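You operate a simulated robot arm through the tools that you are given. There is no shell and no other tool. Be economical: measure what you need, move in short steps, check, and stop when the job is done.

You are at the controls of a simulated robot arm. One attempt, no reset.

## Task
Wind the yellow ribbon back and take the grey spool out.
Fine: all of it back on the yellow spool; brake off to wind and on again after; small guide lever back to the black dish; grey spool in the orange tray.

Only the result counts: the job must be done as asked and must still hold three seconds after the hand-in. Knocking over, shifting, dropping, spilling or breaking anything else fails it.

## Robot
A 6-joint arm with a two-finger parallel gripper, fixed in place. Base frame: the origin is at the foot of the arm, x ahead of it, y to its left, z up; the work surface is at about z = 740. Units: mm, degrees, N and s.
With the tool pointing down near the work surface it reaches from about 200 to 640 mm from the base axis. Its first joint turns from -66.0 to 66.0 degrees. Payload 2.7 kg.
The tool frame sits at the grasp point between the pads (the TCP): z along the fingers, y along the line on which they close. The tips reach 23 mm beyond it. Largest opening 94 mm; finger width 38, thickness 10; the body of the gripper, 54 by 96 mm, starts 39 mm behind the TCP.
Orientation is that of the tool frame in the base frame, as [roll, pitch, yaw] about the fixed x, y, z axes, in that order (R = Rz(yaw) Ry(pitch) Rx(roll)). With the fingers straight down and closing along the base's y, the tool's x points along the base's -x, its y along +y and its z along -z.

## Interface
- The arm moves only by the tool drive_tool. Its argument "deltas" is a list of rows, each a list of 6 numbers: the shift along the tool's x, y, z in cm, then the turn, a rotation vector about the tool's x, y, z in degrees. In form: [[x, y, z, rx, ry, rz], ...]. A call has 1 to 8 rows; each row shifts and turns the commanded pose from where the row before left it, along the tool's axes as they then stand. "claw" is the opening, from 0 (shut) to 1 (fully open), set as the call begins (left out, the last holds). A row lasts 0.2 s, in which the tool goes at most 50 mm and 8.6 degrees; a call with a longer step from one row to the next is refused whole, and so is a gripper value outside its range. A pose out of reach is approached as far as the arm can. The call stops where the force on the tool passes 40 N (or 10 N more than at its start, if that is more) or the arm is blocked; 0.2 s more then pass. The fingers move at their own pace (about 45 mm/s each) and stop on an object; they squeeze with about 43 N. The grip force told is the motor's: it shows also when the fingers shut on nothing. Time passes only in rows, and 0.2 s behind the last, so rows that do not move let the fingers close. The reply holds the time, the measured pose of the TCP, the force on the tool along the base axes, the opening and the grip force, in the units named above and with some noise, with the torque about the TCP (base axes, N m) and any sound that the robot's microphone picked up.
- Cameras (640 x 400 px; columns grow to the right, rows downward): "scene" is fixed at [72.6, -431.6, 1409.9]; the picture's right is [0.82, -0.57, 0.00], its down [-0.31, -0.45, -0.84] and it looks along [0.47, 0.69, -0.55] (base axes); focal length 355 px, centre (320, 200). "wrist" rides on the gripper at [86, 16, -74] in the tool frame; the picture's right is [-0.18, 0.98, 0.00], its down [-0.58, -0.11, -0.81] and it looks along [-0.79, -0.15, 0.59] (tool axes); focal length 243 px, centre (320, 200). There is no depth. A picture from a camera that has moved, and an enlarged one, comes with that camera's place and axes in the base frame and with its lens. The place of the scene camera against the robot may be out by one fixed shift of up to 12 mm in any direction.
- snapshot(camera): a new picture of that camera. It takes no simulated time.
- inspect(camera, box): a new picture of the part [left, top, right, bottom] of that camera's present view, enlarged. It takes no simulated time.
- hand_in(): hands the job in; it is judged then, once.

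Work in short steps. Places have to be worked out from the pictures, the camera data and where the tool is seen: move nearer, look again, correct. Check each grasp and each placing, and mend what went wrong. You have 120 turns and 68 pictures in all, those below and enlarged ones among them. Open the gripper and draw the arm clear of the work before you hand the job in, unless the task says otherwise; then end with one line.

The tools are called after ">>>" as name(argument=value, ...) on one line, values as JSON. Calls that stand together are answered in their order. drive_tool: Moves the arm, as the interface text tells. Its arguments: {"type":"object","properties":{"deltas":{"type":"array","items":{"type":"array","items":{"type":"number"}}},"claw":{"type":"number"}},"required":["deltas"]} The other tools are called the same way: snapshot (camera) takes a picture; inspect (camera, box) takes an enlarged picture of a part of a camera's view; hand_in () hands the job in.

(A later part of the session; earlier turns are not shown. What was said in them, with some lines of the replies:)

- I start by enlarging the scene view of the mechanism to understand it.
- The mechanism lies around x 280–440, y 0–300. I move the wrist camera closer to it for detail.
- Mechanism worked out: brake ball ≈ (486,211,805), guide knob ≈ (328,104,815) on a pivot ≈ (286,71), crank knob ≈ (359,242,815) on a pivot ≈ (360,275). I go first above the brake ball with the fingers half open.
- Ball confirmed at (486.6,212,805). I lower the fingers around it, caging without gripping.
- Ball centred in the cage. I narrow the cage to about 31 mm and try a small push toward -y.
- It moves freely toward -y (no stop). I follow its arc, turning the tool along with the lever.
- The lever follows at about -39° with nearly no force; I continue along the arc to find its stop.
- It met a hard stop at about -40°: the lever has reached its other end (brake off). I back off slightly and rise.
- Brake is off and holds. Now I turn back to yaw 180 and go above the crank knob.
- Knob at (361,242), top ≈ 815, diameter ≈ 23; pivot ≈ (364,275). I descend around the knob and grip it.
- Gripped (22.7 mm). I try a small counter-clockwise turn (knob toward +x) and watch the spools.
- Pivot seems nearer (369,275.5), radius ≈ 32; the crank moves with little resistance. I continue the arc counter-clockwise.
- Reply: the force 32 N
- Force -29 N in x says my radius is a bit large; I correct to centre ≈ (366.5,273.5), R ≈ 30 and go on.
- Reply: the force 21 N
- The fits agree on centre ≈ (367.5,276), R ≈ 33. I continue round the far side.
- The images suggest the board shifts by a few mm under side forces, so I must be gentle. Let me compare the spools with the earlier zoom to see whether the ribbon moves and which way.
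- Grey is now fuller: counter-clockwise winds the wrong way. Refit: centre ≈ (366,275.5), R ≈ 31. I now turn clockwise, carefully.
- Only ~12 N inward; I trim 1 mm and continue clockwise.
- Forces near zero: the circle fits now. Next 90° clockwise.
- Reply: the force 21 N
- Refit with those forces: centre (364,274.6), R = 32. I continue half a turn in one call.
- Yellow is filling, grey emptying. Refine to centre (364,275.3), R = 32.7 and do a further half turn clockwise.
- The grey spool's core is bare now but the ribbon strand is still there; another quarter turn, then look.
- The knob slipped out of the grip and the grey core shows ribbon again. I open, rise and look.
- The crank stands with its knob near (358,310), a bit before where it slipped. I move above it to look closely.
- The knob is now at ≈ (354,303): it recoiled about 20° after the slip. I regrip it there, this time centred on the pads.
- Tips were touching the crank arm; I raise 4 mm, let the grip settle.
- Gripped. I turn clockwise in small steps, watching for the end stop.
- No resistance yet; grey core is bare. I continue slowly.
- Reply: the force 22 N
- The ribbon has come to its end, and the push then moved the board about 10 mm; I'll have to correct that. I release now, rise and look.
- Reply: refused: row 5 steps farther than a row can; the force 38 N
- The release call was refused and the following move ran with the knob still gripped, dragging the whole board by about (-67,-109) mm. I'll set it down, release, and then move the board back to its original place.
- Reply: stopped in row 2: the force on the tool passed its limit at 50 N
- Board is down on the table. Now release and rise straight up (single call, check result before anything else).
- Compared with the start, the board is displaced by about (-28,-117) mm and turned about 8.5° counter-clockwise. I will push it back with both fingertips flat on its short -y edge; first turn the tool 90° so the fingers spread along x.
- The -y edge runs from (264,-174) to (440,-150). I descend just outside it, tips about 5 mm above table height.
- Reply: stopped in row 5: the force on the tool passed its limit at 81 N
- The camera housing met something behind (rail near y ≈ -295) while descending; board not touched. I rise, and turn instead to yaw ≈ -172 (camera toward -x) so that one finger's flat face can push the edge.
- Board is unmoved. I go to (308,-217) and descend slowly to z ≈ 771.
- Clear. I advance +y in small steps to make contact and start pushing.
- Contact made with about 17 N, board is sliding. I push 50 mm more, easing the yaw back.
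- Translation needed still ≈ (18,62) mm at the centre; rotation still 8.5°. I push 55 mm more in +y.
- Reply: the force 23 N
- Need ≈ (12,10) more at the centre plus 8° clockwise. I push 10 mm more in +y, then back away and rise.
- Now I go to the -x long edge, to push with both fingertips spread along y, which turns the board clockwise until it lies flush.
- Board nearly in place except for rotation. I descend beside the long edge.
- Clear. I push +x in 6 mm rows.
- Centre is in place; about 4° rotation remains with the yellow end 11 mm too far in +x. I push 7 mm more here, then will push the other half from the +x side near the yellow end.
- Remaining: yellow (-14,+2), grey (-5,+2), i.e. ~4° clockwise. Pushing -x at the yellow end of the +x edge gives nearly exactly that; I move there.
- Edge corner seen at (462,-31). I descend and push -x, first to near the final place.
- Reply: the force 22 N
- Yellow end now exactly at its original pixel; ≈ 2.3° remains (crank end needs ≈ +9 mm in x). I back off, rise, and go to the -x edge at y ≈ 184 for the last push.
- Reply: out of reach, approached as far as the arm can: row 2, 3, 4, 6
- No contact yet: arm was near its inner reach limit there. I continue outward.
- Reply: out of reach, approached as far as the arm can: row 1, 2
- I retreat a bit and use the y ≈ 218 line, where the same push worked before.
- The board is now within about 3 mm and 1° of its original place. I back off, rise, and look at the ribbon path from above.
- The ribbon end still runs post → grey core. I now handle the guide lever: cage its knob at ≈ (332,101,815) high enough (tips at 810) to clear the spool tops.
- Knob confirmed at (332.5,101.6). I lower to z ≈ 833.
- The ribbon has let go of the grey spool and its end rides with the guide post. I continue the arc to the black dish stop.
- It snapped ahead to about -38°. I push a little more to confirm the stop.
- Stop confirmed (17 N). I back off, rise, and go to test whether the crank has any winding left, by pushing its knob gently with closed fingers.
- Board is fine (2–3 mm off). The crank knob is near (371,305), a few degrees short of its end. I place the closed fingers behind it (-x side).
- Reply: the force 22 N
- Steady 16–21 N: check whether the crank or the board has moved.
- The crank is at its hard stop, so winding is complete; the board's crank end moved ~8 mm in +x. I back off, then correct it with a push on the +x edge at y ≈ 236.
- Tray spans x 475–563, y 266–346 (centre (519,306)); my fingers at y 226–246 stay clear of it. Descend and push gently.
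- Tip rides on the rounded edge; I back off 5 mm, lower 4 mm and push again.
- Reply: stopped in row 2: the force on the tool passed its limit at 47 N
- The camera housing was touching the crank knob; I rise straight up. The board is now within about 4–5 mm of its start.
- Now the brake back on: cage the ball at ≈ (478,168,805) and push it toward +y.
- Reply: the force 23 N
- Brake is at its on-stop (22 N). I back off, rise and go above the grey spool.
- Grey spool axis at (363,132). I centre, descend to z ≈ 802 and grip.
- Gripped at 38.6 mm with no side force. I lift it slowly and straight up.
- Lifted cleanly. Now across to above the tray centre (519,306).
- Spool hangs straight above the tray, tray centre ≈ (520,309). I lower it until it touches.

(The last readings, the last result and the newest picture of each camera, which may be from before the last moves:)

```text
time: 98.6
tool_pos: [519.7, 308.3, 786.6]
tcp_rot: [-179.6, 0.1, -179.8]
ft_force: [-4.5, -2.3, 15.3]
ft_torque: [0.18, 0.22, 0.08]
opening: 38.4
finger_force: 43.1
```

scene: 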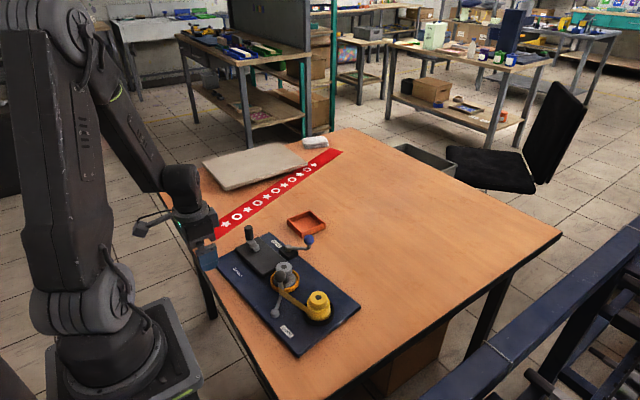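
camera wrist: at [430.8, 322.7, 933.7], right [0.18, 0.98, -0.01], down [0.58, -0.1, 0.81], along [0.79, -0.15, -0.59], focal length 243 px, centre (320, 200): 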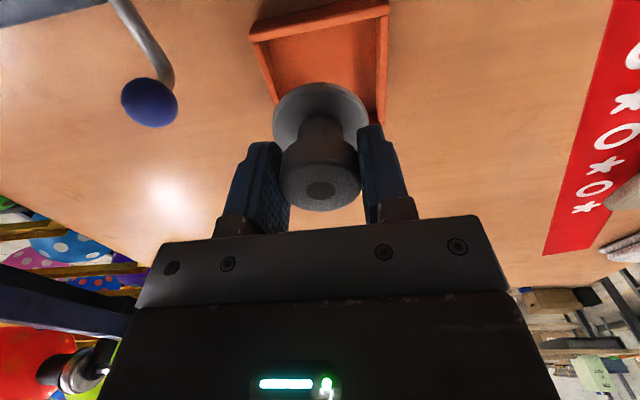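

Contact with the tray floor (15 N). I release a little and rise straight up.

>>> drive_tool(deltas=[[0, 0, 0, 0, 0, 0], [0, 0, 0, 0, 0, 0], [0, 0, -2, 0, 0, 0], [0, 0, -4, 0, 0, 0], [0, 0, -4.5, 0, 0, 0], [0, 0, -4.5, 0, 0, 0], [4, 0, -2, 0, 0, 0]], claw=0.5)

>>> inspect(camera="scene", box=[210, 200, 370, 360])

```text
time: 100.2
tool_pos: [483.0, 308.4, 952.5]
tcp_rot: [-179.5, 0.0, -179.9]
ft_force: [-0.3, -0.9, 0.0]
ft_torque: [-0.02, 0.0, -0.01]
opening: 47.2
finger_force: 0.0
```

```text
2.50 times, centred on (290, 280) of scene
camera zoom: at [72.6, -431.6, 1409.9], right [0.82, -0.57, 0.0], down [-0.31, -0.45, -0.84], along [0.47, 0.69, -0.55], focal length 887 px, centre (395, 0)
```

zoom: 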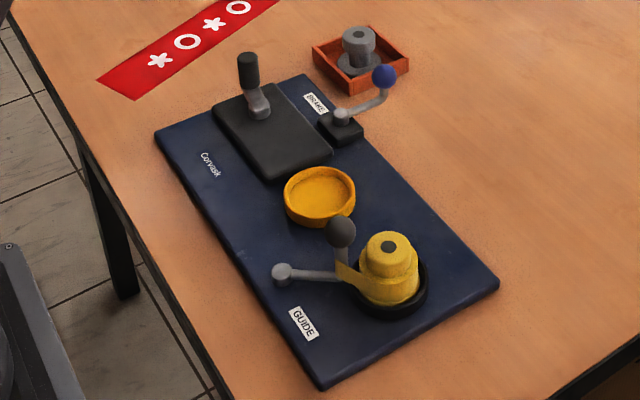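

The picture shows everything in place: ribbon on the yellow spool, guide at the black dish, brake on, grey spool in the tray, and the board within a few mm of its start. I draw the arm clear.

>>> drive_tool(deltas=[[4, 0, -2.5, 0, 0, 0], [4, 0, -2.5, 0, 0, 0], [4, 0, -2.5, 0, 0, 0], [0, 0, 0, 0, 0, 0]], claw=1)

```text
time: 101.2
tool_pos: [360.5, 308.3, 1032.6]
tcp_rot: [-179.5, -0.1, -179.9]
ft_force: [-0.2, -0.3, 0.5]
ft_torque: [0.01, -0.03, -0.03]
opening: 94.0
finger_force: 0.1
```

The arm is clear and the gripper is open, so I hand the job in.

>>> hand_in()

```text
The job is handed in.
```

The ribbon is wound back onto the yellow spool up to the crank's end stop, the brake is on again, the guide lever is at the black dish and the grey spool is in the orange tray. On the way I dragged the whole board about 12 cm by mistake and pushed it back; it now sits roughly 5–8 mm from where it started.
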